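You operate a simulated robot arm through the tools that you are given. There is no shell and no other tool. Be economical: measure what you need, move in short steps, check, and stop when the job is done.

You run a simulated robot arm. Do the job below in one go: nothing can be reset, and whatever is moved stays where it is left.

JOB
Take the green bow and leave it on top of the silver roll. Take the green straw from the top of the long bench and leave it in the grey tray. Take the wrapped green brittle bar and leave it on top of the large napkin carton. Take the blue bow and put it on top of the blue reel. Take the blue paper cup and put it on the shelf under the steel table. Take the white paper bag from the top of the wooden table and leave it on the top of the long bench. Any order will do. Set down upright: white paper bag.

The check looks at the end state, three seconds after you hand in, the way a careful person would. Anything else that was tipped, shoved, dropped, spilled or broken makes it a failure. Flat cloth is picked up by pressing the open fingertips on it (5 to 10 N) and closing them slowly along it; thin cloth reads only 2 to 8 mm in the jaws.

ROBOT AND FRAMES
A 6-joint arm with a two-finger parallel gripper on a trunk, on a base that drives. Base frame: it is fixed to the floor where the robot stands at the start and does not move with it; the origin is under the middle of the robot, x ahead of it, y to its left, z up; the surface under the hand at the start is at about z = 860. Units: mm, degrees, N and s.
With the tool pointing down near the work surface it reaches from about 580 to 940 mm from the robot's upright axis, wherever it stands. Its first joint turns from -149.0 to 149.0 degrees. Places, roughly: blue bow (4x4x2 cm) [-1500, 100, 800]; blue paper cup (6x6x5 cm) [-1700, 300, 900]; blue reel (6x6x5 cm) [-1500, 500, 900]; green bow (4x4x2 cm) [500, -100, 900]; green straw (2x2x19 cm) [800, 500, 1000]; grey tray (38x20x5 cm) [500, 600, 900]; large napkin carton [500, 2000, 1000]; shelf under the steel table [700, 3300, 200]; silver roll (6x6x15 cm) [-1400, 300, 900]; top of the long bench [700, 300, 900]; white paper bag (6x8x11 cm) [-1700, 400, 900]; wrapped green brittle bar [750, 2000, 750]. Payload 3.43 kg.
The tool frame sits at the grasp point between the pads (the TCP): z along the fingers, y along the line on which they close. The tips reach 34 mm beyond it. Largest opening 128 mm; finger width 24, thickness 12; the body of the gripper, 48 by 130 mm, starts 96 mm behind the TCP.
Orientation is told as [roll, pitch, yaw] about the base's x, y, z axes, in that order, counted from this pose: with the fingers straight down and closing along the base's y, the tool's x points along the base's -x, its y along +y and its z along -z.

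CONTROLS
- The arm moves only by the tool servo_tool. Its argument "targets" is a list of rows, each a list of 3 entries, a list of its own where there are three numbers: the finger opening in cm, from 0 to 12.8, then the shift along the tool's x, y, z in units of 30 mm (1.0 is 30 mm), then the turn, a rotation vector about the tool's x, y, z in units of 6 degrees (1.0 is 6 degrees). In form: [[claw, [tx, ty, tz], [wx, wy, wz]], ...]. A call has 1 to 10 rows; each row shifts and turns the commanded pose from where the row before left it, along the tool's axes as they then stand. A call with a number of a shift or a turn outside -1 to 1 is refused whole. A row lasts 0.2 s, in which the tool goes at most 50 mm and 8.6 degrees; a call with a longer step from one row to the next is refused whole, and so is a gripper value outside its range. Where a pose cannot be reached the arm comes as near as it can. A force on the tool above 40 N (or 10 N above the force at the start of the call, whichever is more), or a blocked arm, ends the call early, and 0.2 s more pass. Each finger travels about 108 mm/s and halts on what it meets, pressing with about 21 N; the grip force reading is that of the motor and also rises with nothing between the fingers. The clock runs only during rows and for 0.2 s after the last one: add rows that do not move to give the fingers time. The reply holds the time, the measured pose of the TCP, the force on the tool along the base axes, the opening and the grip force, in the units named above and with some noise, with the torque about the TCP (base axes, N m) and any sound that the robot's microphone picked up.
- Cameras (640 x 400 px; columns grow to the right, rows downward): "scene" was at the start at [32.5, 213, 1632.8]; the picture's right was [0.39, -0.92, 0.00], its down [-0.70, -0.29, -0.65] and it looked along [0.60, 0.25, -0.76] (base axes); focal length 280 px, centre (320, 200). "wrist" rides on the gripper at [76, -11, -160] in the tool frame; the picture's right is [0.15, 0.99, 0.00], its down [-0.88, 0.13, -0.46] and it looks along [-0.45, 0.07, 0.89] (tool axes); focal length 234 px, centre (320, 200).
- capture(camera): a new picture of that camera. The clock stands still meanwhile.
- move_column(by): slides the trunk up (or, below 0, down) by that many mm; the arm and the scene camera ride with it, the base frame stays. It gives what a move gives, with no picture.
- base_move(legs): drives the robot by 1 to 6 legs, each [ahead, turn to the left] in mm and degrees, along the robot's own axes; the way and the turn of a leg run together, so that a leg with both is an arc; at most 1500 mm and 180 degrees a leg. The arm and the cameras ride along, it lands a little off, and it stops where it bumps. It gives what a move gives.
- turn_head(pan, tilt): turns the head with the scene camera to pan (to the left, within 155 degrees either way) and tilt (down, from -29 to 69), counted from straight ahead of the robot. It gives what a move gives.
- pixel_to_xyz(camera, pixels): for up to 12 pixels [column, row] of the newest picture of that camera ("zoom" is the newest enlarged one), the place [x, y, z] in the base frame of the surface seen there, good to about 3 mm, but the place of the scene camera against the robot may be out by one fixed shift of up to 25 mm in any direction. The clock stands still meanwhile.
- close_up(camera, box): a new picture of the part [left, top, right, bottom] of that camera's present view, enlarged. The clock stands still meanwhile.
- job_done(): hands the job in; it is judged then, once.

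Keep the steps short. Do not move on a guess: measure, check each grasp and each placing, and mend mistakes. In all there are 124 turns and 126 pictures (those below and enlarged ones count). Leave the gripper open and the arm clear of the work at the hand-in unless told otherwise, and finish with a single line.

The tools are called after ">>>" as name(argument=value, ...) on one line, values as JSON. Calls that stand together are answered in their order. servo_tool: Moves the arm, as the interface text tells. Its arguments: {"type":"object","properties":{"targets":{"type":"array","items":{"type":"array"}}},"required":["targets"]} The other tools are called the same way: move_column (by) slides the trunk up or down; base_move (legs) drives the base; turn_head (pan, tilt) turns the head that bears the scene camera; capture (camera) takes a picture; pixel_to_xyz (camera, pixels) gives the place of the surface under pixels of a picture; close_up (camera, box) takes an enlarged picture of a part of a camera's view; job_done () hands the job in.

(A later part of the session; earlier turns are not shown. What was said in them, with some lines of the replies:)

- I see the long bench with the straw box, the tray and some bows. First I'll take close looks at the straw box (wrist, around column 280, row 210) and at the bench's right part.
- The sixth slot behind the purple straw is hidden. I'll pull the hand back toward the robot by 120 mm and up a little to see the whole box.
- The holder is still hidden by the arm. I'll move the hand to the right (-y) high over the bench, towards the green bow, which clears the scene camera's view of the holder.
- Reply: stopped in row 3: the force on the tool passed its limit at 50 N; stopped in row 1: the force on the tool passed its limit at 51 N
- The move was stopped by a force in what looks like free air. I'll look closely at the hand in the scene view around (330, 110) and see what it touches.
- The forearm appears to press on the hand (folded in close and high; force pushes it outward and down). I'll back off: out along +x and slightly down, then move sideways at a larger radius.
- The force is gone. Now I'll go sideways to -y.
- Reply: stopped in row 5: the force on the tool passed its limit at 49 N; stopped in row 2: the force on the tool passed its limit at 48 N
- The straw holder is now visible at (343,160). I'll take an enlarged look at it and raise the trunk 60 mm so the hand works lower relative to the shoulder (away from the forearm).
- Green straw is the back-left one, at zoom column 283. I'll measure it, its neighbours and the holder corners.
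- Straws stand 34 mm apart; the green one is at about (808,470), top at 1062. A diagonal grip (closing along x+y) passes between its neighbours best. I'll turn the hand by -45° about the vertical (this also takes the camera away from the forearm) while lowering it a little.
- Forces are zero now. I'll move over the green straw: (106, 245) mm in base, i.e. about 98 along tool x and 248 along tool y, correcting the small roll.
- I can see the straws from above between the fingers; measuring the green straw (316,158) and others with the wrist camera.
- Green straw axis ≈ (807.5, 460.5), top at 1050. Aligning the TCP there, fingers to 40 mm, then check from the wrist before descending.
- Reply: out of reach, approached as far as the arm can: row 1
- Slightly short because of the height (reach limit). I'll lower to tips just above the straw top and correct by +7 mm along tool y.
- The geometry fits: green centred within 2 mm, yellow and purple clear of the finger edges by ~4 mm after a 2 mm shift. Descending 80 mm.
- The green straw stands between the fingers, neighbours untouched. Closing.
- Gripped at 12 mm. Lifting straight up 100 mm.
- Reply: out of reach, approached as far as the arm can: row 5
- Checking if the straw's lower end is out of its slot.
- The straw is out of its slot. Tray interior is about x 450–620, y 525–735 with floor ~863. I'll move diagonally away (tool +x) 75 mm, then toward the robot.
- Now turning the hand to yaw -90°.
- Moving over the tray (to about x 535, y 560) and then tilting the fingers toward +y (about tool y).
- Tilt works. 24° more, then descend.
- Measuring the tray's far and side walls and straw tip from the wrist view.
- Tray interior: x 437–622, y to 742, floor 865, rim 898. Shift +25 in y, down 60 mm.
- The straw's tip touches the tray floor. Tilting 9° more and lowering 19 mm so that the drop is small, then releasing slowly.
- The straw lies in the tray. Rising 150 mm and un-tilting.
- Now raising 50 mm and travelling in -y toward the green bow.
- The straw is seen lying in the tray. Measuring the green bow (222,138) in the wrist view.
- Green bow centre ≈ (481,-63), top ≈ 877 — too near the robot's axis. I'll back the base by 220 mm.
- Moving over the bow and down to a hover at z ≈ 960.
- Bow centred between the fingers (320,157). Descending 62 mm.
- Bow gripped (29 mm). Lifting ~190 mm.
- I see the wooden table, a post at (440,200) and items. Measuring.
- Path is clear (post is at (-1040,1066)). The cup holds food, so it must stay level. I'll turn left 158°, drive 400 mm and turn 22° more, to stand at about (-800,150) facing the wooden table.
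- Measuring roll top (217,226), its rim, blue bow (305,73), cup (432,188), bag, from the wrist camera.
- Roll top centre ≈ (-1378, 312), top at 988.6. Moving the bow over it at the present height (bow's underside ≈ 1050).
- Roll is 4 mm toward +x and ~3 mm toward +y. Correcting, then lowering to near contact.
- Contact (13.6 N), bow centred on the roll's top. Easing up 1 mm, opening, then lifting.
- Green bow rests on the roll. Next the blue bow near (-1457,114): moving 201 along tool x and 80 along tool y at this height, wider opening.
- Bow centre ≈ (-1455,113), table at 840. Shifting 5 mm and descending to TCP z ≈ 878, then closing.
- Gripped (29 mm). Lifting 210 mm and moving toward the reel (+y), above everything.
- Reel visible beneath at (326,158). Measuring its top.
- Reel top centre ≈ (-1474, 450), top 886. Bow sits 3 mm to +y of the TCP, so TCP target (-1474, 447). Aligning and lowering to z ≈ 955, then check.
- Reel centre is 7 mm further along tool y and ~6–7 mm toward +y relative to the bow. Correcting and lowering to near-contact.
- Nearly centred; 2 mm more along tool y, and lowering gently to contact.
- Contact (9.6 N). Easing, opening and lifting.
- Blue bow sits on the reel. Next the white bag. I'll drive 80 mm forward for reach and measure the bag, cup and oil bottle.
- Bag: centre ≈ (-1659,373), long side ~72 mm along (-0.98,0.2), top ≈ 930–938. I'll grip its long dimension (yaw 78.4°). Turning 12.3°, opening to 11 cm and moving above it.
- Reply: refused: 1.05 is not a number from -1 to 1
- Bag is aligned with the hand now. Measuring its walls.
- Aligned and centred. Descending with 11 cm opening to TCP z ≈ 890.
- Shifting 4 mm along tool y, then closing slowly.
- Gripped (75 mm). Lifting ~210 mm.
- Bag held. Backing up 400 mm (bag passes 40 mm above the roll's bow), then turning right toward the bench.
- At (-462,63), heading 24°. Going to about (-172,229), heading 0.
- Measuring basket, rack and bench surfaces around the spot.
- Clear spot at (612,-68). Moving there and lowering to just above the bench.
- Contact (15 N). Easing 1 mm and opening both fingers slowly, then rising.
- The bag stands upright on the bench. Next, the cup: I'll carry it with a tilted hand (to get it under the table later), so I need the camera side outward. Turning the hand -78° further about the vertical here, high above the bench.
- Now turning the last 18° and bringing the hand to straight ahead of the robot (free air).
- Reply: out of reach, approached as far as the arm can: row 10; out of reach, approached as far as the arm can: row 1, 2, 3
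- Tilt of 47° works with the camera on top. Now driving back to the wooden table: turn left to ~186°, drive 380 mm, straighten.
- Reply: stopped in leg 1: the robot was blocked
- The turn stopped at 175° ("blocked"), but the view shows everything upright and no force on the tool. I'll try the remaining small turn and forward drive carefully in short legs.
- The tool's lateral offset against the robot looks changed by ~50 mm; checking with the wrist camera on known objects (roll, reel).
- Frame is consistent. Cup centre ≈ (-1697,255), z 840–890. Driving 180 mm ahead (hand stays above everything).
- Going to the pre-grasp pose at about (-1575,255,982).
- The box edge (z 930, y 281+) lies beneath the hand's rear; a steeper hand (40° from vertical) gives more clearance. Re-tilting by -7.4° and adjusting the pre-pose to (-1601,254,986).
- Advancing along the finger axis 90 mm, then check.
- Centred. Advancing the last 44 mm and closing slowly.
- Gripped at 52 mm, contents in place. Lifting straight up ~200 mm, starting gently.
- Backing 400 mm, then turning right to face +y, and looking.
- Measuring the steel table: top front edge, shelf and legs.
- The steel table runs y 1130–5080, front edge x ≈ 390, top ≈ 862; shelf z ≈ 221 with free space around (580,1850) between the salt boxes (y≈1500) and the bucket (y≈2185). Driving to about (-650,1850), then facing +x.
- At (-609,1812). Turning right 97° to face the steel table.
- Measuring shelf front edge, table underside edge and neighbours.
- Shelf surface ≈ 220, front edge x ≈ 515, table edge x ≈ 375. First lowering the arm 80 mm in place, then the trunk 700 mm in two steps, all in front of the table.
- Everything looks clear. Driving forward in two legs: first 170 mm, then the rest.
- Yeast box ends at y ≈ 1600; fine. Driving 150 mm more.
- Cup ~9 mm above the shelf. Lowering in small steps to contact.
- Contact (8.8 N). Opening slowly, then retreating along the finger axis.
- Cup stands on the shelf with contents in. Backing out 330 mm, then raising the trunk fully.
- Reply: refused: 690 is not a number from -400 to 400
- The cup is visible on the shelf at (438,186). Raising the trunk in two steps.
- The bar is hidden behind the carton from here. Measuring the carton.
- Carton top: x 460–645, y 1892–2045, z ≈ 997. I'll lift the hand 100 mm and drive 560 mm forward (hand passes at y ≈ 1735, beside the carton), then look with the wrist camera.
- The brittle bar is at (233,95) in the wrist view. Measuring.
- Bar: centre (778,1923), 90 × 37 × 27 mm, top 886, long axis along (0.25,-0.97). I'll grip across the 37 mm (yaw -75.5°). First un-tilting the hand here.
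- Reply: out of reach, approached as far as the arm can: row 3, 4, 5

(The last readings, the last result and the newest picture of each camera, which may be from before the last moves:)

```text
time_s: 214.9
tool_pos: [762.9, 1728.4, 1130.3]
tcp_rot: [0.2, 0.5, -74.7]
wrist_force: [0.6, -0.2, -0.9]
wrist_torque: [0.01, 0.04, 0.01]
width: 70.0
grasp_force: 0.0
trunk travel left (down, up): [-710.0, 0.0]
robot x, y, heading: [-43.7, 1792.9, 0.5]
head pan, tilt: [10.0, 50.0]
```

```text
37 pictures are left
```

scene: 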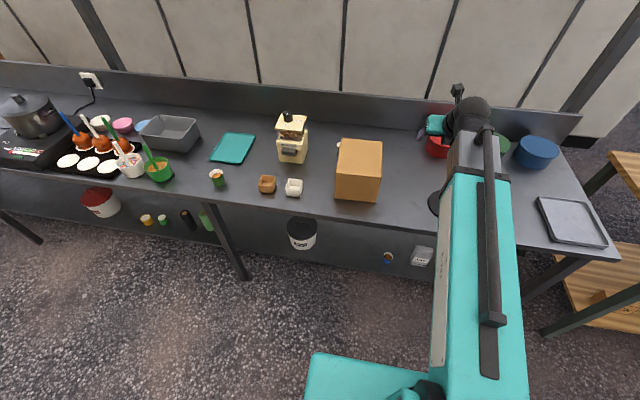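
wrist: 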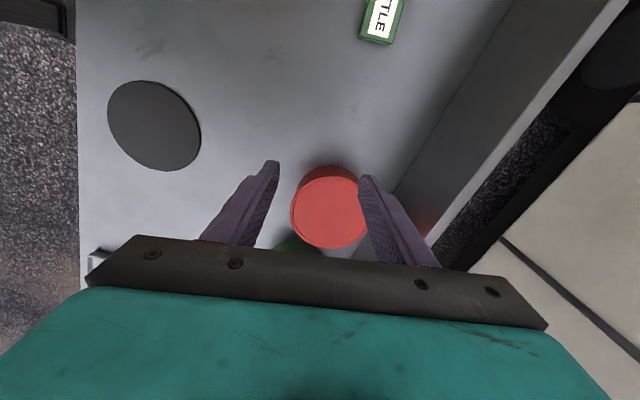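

Moving above the bar (184 along tool x, 66 along tool y) and down a bit.

>>> servo_tool(targets=[[7, [0.876, 0.314, 0], [0, 0, 0]], [7, [0.876, 0.314, 0], [0, 0, 0]], [7, [0.876, 0.314, 0], [0, 0, 0]], [7, [0.876, 0.314, 0], [0, 0, 0]], [7, [0.876, 0.314, 0], [0, 0, 0]], [7, [0.876, 0.314, 0], [0, 0, 0]], [7, [0.876, 0.314, 0], [0, 0, 0]], [7, [0, 0, 0.9], [0, 0, 0]], [7, [0, 0, 0.9], [0, 0, 0]], [7, [0, 0, 0], [0, 0, 0]]])

>>> capture(camera="wrist")

```text
time_s: 217.1
tool_pos: [775.4, 1923.5, 1080.8]
tcp_rot: [0.3, 0.7, -74.6]
wrist_force: [-0.3, 0.6, -1.4]
wrist_torque: [-0.02, -0.04, -0.02]
width: 70.1
grasp_force: 0.0
trunk travel left (down, up): [-710.0, 0.0]
robot x, y, heading: [-43.5, 1789.2, 0.5]
head pan, tilt: [10.0, 50.0]
```

```text
36 pictures are left
```

wrist: 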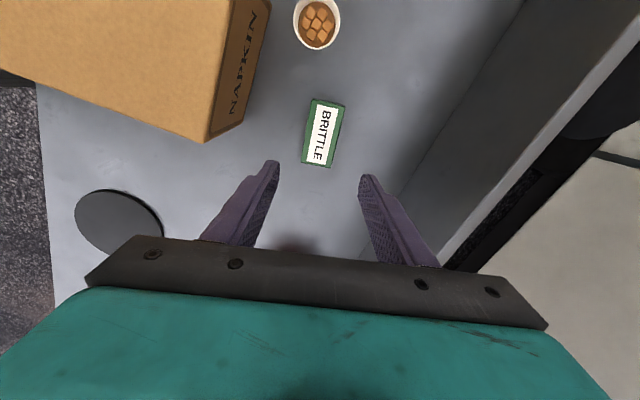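

>>> pixel_to_xyz(camera="wrist", pixels=[[323, 131], [312, 102], [342, 104], [306, 161], [331, 165], [308, 130], [340, 132]])

```text
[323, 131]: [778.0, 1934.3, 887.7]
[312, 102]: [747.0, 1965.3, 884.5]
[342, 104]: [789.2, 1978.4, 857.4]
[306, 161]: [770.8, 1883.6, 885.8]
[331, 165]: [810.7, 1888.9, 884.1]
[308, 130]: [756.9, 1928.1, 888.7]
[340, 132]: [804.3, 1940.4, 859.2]
```

>>> pixel_to_xyz(camera="wrist", pixels=[[430, 120], [450, 120], [400, 165], [470, 150]])

>>> servo_tool(targets=[[7, [0.09, 0.11, 0.8], [0, 0, 0]], [7, [0, 0, 0.8], [0, 0, 0]], [7, [0, 0, 0.8], [0, 0, 0]], [7, [0, 0, 0], [0, 0, 0]]])

>>> capture(camera="wrist")

```text
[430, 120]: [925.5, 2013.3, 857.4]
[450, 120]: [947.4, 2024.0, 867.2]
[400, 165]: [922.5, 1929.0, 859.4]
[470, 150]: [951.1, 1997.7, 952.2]
```

```text
time_s: 218.1
tool_pos: [781.4, 1926.7, 1006.4]
tcp_rot: [0.3, 0.6, -74.6]
wrist_force: [-0.4, -0.3, 0.4]
wrist_torque: [0.0, 0.03, -0.03]
width: 70.0
grasp_force: 0.1
trunk travel left (down, up): [-710.0, 0.0]
robot x, y, heading: [-46.2, 1788.7, 0.5]
head pan, tilt: [10.0, 50.0]
```

```text
35 pictures are left
```

wrist: 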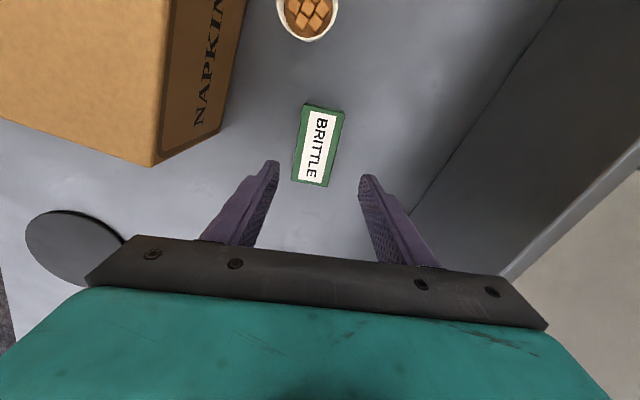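

Backsplash at x ≈ 945 – clear. Small shift and final descent of 108 mm.

>>> servo_tool(targets=[[7, [0.15, -0.08, 0.8], [0, 0, 0]], [7, [0, 0, 0.8], [0, 0, 0]], [7, [0, 0, 0.8], [0, 0, 0]], [7, [0, 0, 0.8], [0, 0, 0]], [7, [0, 0, 0.4], [0, 0, 0]], [7, [0, 0, 0], [0, 0, 0]]])

>>> capture(camera="wrist")

```text
time_s: 219.5
tool_pos: [776.3, 1934.5, 899.7]
tcp_rot: [0.4, 0.6, -74.6]
wrist_force: [0.4, 0.6, 0.4]
wrist_torque: [0.01, 0.02, 0.01]
width: 70.2
grasp_force: 0.0
trunk travel left (down, up): [-710.0, 0.0]
robot x, y, heading: [-45.2, 1789.9, 0.6]
head pan, tilt: [10.0, 50.0]
```

```text
34 pictures are left
```

wrist: 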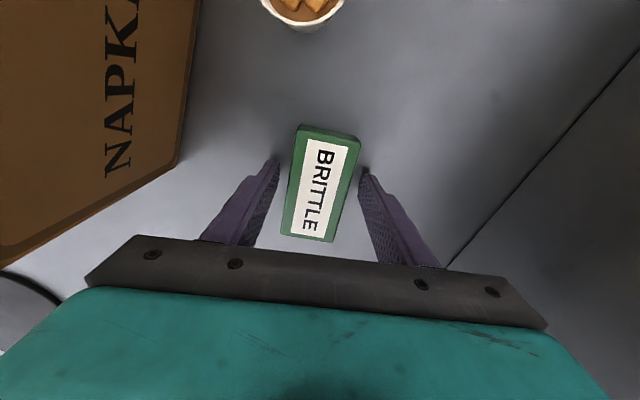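

Bar sits between the fingers. Closing.

>>> servo_tool(targets=[[6, [0, 0, 0], [0, 0, 0]], [5, [0, 0, 0], [0, 0, 0]], [4.3, [0, 0, 0], [0, 0, 0]], [3.6, [0, 0, 0], [0, 0, 0]], [3.2, [0, 0, 0], [0, 0, 0]], [3.2, [0, 0, 0], [0, 0, 0]]])

>>> servo_tool(targets=[[3.2, [0, 0, -0.4], [0, 0, 0]], [3.2, [0, 0, -0.8], [0, 0, 0]], [3.2, [0, 0, -1], [0, 0, 0]], [3.2, [0, 0, -1], [0, 0, 0]], [3.2, [0, 0, -1], [0, 0, 0]], [3.2, [0, 0, -1], [0, 0, 0]], [3.2, [0, 0, -1], [0, 0, 0]], [3.2, [0, 0, -0.7], [0, 0, 0]], [3.2, [0, 0, 0], [0, 0, 0]]])

>>> capture(camera="wrist")

```text
time_s: 220.9
tool_pos: [776.3, 1934.4, 898.9]
tcp_rot: [0.3, 0.6, -74.6]
wrist_force: [-1.7, 0.6, 0.9]
wrist_torque: [-0.08, 0.07, -0.04]
width: 49.6
grasp_force: 20.6
trunk travel left (down, up): [-710.0, 0.0]
robot x, y, heading: [-42.9, 1789.8, 0.6]
head pan, tilt: [10.0, 50.0]
```

```text
time_s: 222.9
tool_pos: [775.3, 1932.1, 1107.2]
tcp_rot: [0.3, 0.6, -74.6]
wrist_force: [-0.4, -0.1, -1.7]
wrist_torque: [0.01, -0.02, 0.03]
width: 49.7
grasp_force: 20.8
trunk travel left (down, up): [-710.0, 0.0]
robot x, y, heading: [-42.4, 1788.5, 0.6]
head pan, tilt: [10.0, 50.0]
```

```text
33 pictures are left
```

wrist: 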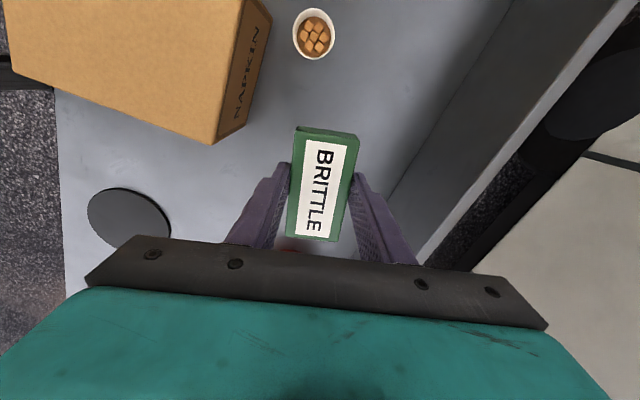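

Held; bar underside ≈ 1067, above the carton's 998. Backing the base 150 mm for comfortable reach.

>>> base_move(legs=[[-150, 0]])

>>> capture(camera="wrist")

```text
time_s: 224.4
tool_pos: [624.3, 1931.1, 1107.6]
tcp_rot: [0.3, 0.6, -74.6]
wrist_force: [0.4, 0.4, -0.9]
wrist_torque: [0.01, -0.02, 0.02]
width: 49.7
grasp_force: 21.1
trunk travel left (down, up): [-710.0, 0.0]
robot x, y, heading: [-194.1, 1791.1, 0.6]
head pan, tilt: [10.0, 50.0]
```

```text
32 pictures are left
```

wrist: 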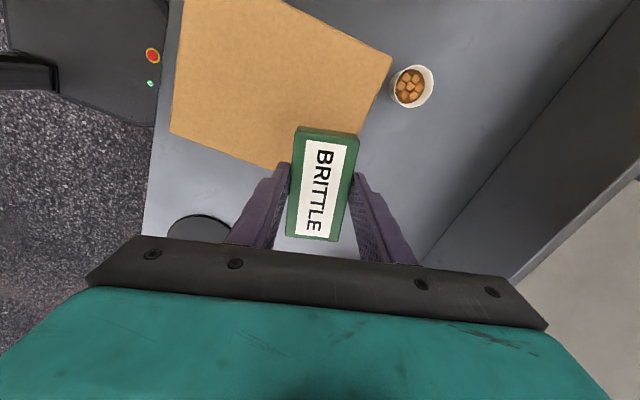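

Moving over the carton's centre and lowering to ~10 mm above.

>>> servo_tool(targets=[[3.2, [0.65, -0.65, 0], [0, 0, 0]], [3.2, [0.65, -0.65, 0], [0, 0, 0]], [3.2, [0.65, -0.65, 0], [0, 0, 0]], [3.2, [0, 0, 0.7], [0, 0, 0]], [3.2, [0, 0, 0.7], [0, 0, 0]], [3.2, [0, 0, 0.6], [0, 0, 0]], [3.2, [0, 0, 0], [0, 0, 0]]])

>>> capture(camera="wrist")

```text
time_s: 226.0
tool_pos: [554.4, 1972.4, 1047.7]
tcp_rot: [0.2, 0.6, -74.6]
wrist_force: [0.1, -0.6, -1.2]
wrist_torque: [-0.03, 0.02, -0.01]
width: 49.6
grasp_force: 20.7
trunk travel left (down, up): [-710.0, 0.0]
robot x, y, heading: [-193.3, 1787.5, 0.7]
head pan, tilt: [10.0, 50.0]
```

```text
31 pictures are left
```

wrist: 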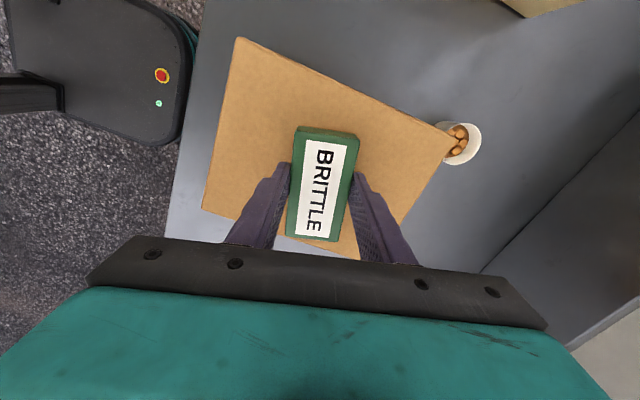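

Bar is over the carton. Lowering 7 mm, then small steps.

>>> servo_tool(targets=[[3.2, [0, 0, 0.12], [0, 0, 0]], [3.2, [0, 0, 0.1], [0, 0, 0]], [3.2, [0, 0, 0.06], [0, 0, 0]], [3.2, [0, 0, 0], [0, 0, 0]]])

```text
time_s: 227.0
tool_pos: [554.7, 1971.5, 1039.5]
tcp_rot: [0.4, 0.6, -74.6]
wrist_force: [0.1, -0.6, -1.5]
wrist_torque: [0.0, 0.0, 0.01]
width: 49.8
grasp_force: 21.2
trunk travel left (down, up): [-710.0, 0.0]
robot x, y, heading: [-195.1, 1785.1, 0.6]
head pan, tilt: [10.0, 50.0]
```

>>> servo_tool(targets=[[3.2, [0, 0, 0.06], [0, 0, 0]], [3.2, [0, 0, 0.04], [0, 0, 0]], [3.2, [0, 0, 0], [0, 0, 0]]])

```text
time_s: 227.8
tool_pos: [554.1, 1972.4, 1038.3]
tcp_rot: [0.5, 0.6, -74.6]
wrist_force: [4.9, 0.4, 16.5]
wrist_torque: [-0.05, 0.07, -0.05]
width: 49.6
grasp_force: 20.9
trunk travel left (down, up): [-710.0, 0.0]
robot x, y, heading: [-191.6, 1786.5, 0.5]
head pan, tilt: [10.0, 50.0]
```

Contact (16 N). Easing, opening, rising.

>>> servo_tool(targets=[[5, [0, 0, -0.05], [0, 0, 0]], [5.4, [0, 0, 0], [0, 0, 0]], [6, [0, 0, 0], [0, 0, 0]], [7, [0, 0, 0], [0, 0, 0]], [7, [0, 0, 0], [0, 0, 0]], [7, [0, 0, -0.5], [0, 0, 0]], [7, [0, 0, -0.9], [0, 0, 0]], [7, [0, 0, -0.9], [0, 0, 0]], [7, [0, 0, 0], [0, 0, 0]]])

>>> capture(camera="wrist")

```text
time_s: 229.8
tool_pos: [555.1, 1975.0, 1109.9]
tcp_rot: [0.3, 0.6, -74.7]
wrist_force: [-0.7, -0.1, 0.2]
wrist_torque: [0.0, 0.02, -0.01]
width: 70.1
grasp_force: 0.1
trunk travel left (down, up): [-710.0, 0.0]
robot x, y, heading: [-192.3, 1787.1, 0.7]
head pan, tilt: [10.0, 50.0]
```

```text
30 pictures are left
```

wrist: 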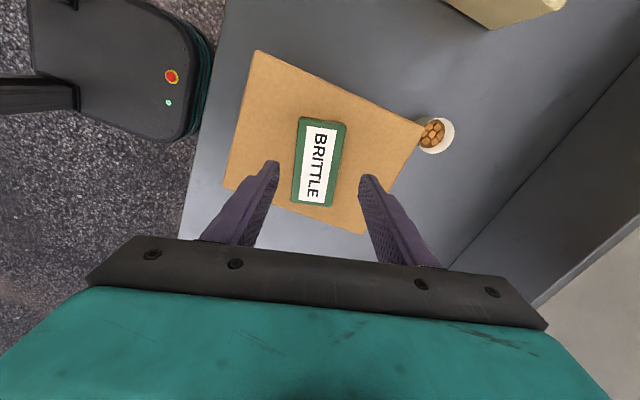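

Bar rests on the carton. Backing off 400 mm and viewing all the work places with the head.

>>> base_move(legs=[[-400, 0]])

>>> turn_head(pan=-60, tilt=30)

>>> capture(camera="scene")

>>> turn_head(pan=-125, tilt=30)

>>> capture(camera="scene")

```text
time_s: 232.5
tool_pos: [156.6, 1976.1, 1109.4]
tcp_rot: [0.3, 0.6, -74.0]
wrist_force: [-0.2, 0.4, 0.0]
wrist_torque: [-0.01, -0.02, 0.0]
width: 69.8
grasp_force: 0.0
trunk travel left (down, up): [-710.0, 0.0]
robot x, y, heading: [-590.7, 1787.5, 1.4]
head pan, tilt: [10.0, 50.0]
```

```text
time_s: 233.9
tool_pos: [157.5, 1976.8, 1110.0]
tcp_rot: [0.3, 0.6, -74.0]
wrist_force: [0.2, 0.2, 0.8]
wrist_torque: [-0.01, -0.04, 0.05]
width: 70.1
grasp_force: 0.1
trunk travel left (down, up): [-710.0, 0.0]
robot x, y, heading: [-587.3, 1780.2, 1.5]
head pan, tilt: [-60.0, 30.0]
```

```text
29 pictures are left
```

scene: 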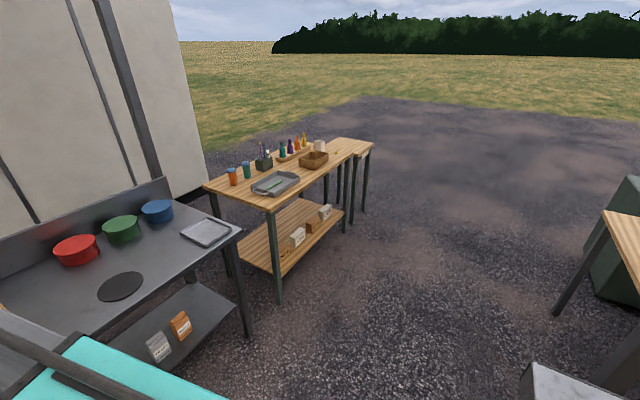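

```text
time_s: 235.3
tool_pos: [157.2, 1975.7, 1108.9]
tcp_rot: [0.3, 0.6, -73.9]
wrist_force: [0.8, 0.9, 0.0]
wrist_torque: [0.0, 0.01, 0.0]
width: 70.1
grasp_force: 0.0
trunk travel left (down, up): [-710.0, 0.0]
robot x, y, heading: [-590.2, 1782.3, 1.6]
head pan, tilt: [-125.0, 30.0]
```

```text
28 pictures are left
```

scene: 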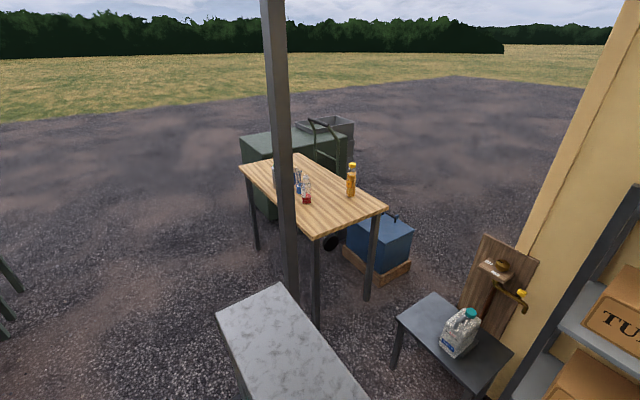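

Close-ups of both tables.

>>> close_up(camera="scene", box=[230, 140, 400, 250])

>>> turn_head(pan=-60, tilt=30)

>>> close_up(camera="scene", box=[200, 120, 380, 230])

>>> turn_head(pan=10, tilt=35)

>>> capture(camera="scene")

```text
3.64 times, centred on (315, 195) of scene
```

zoom: 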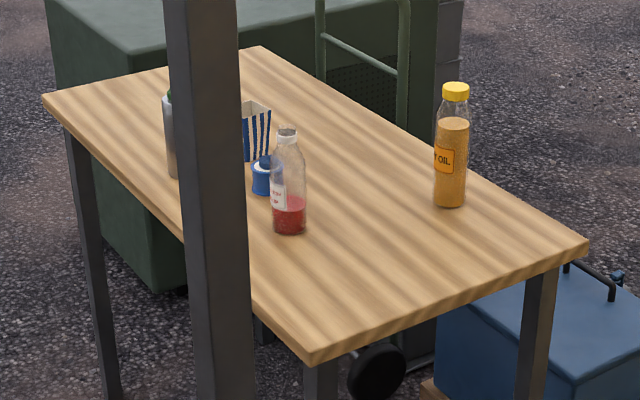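

```text
time_s: 236.6
tool_pos: [158.2, 1975.3, 1110.1]
tcp_rot: [0.3, 0.6, -73.9]
wrist_force: [0.6, -1.0, -0.3]
wrist_torque: [-0.02, 0.0, -0.02]
width: 69.9
grasp_force: 0.0
trunk travel left (down, up): [-710.0, 0.0]
robot x, y, heading: [-589.1, 1781.7, 1.3]
head pan, tilt: [-60.0, 30.0]
```

```text
3.56 times, centred on (290, 175) of scene
```

zoom: 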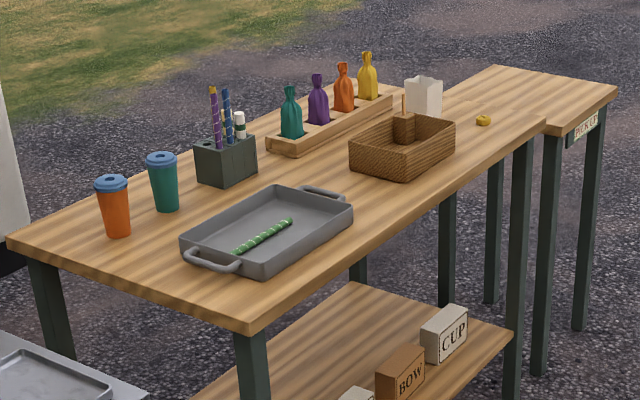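

```text
time_s: 238.1
tool_pos: [157.9, 1975.2, 1108.1]
tcp_rot: [0.3, 0.6, -73.9]
wrist_force: [0.2, 1.0, -0.7]
wrist_torque: [-0.01, 0.01, 0.01]
width: 69.9
grasp_force: 0.0
trunk travel left (down, up): [-710.0, 0.0]
robot x, y, heading: [-586.2, 1780.2, 1.6]
head pan, tilt: [10.0, 35.0]
```

```text
25 pictures are left
```

scene: 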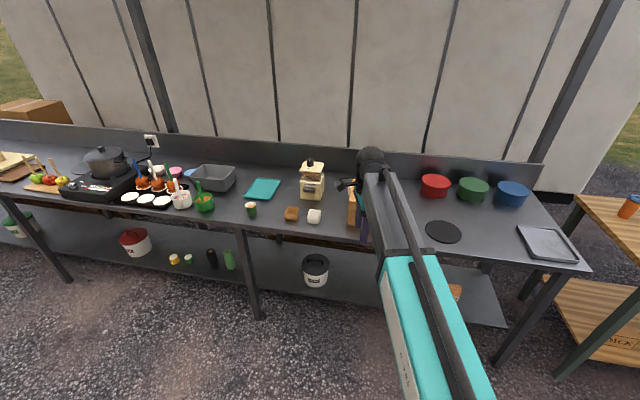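

Every placing is confirmed: the straw is in the tray and the bag stands upright on the bench. Both bows are in place, the bar is on the carton and the cup is on the shelf. The gripper is open and the arm is clear, so I'm handing in.

>>> job_done()

```text
The job is handed in.
```

All six items were placed as asked and nothing else looked disturbed in the last views; one base turn did stop early as "blocked", with no force on the tool and no cause found.
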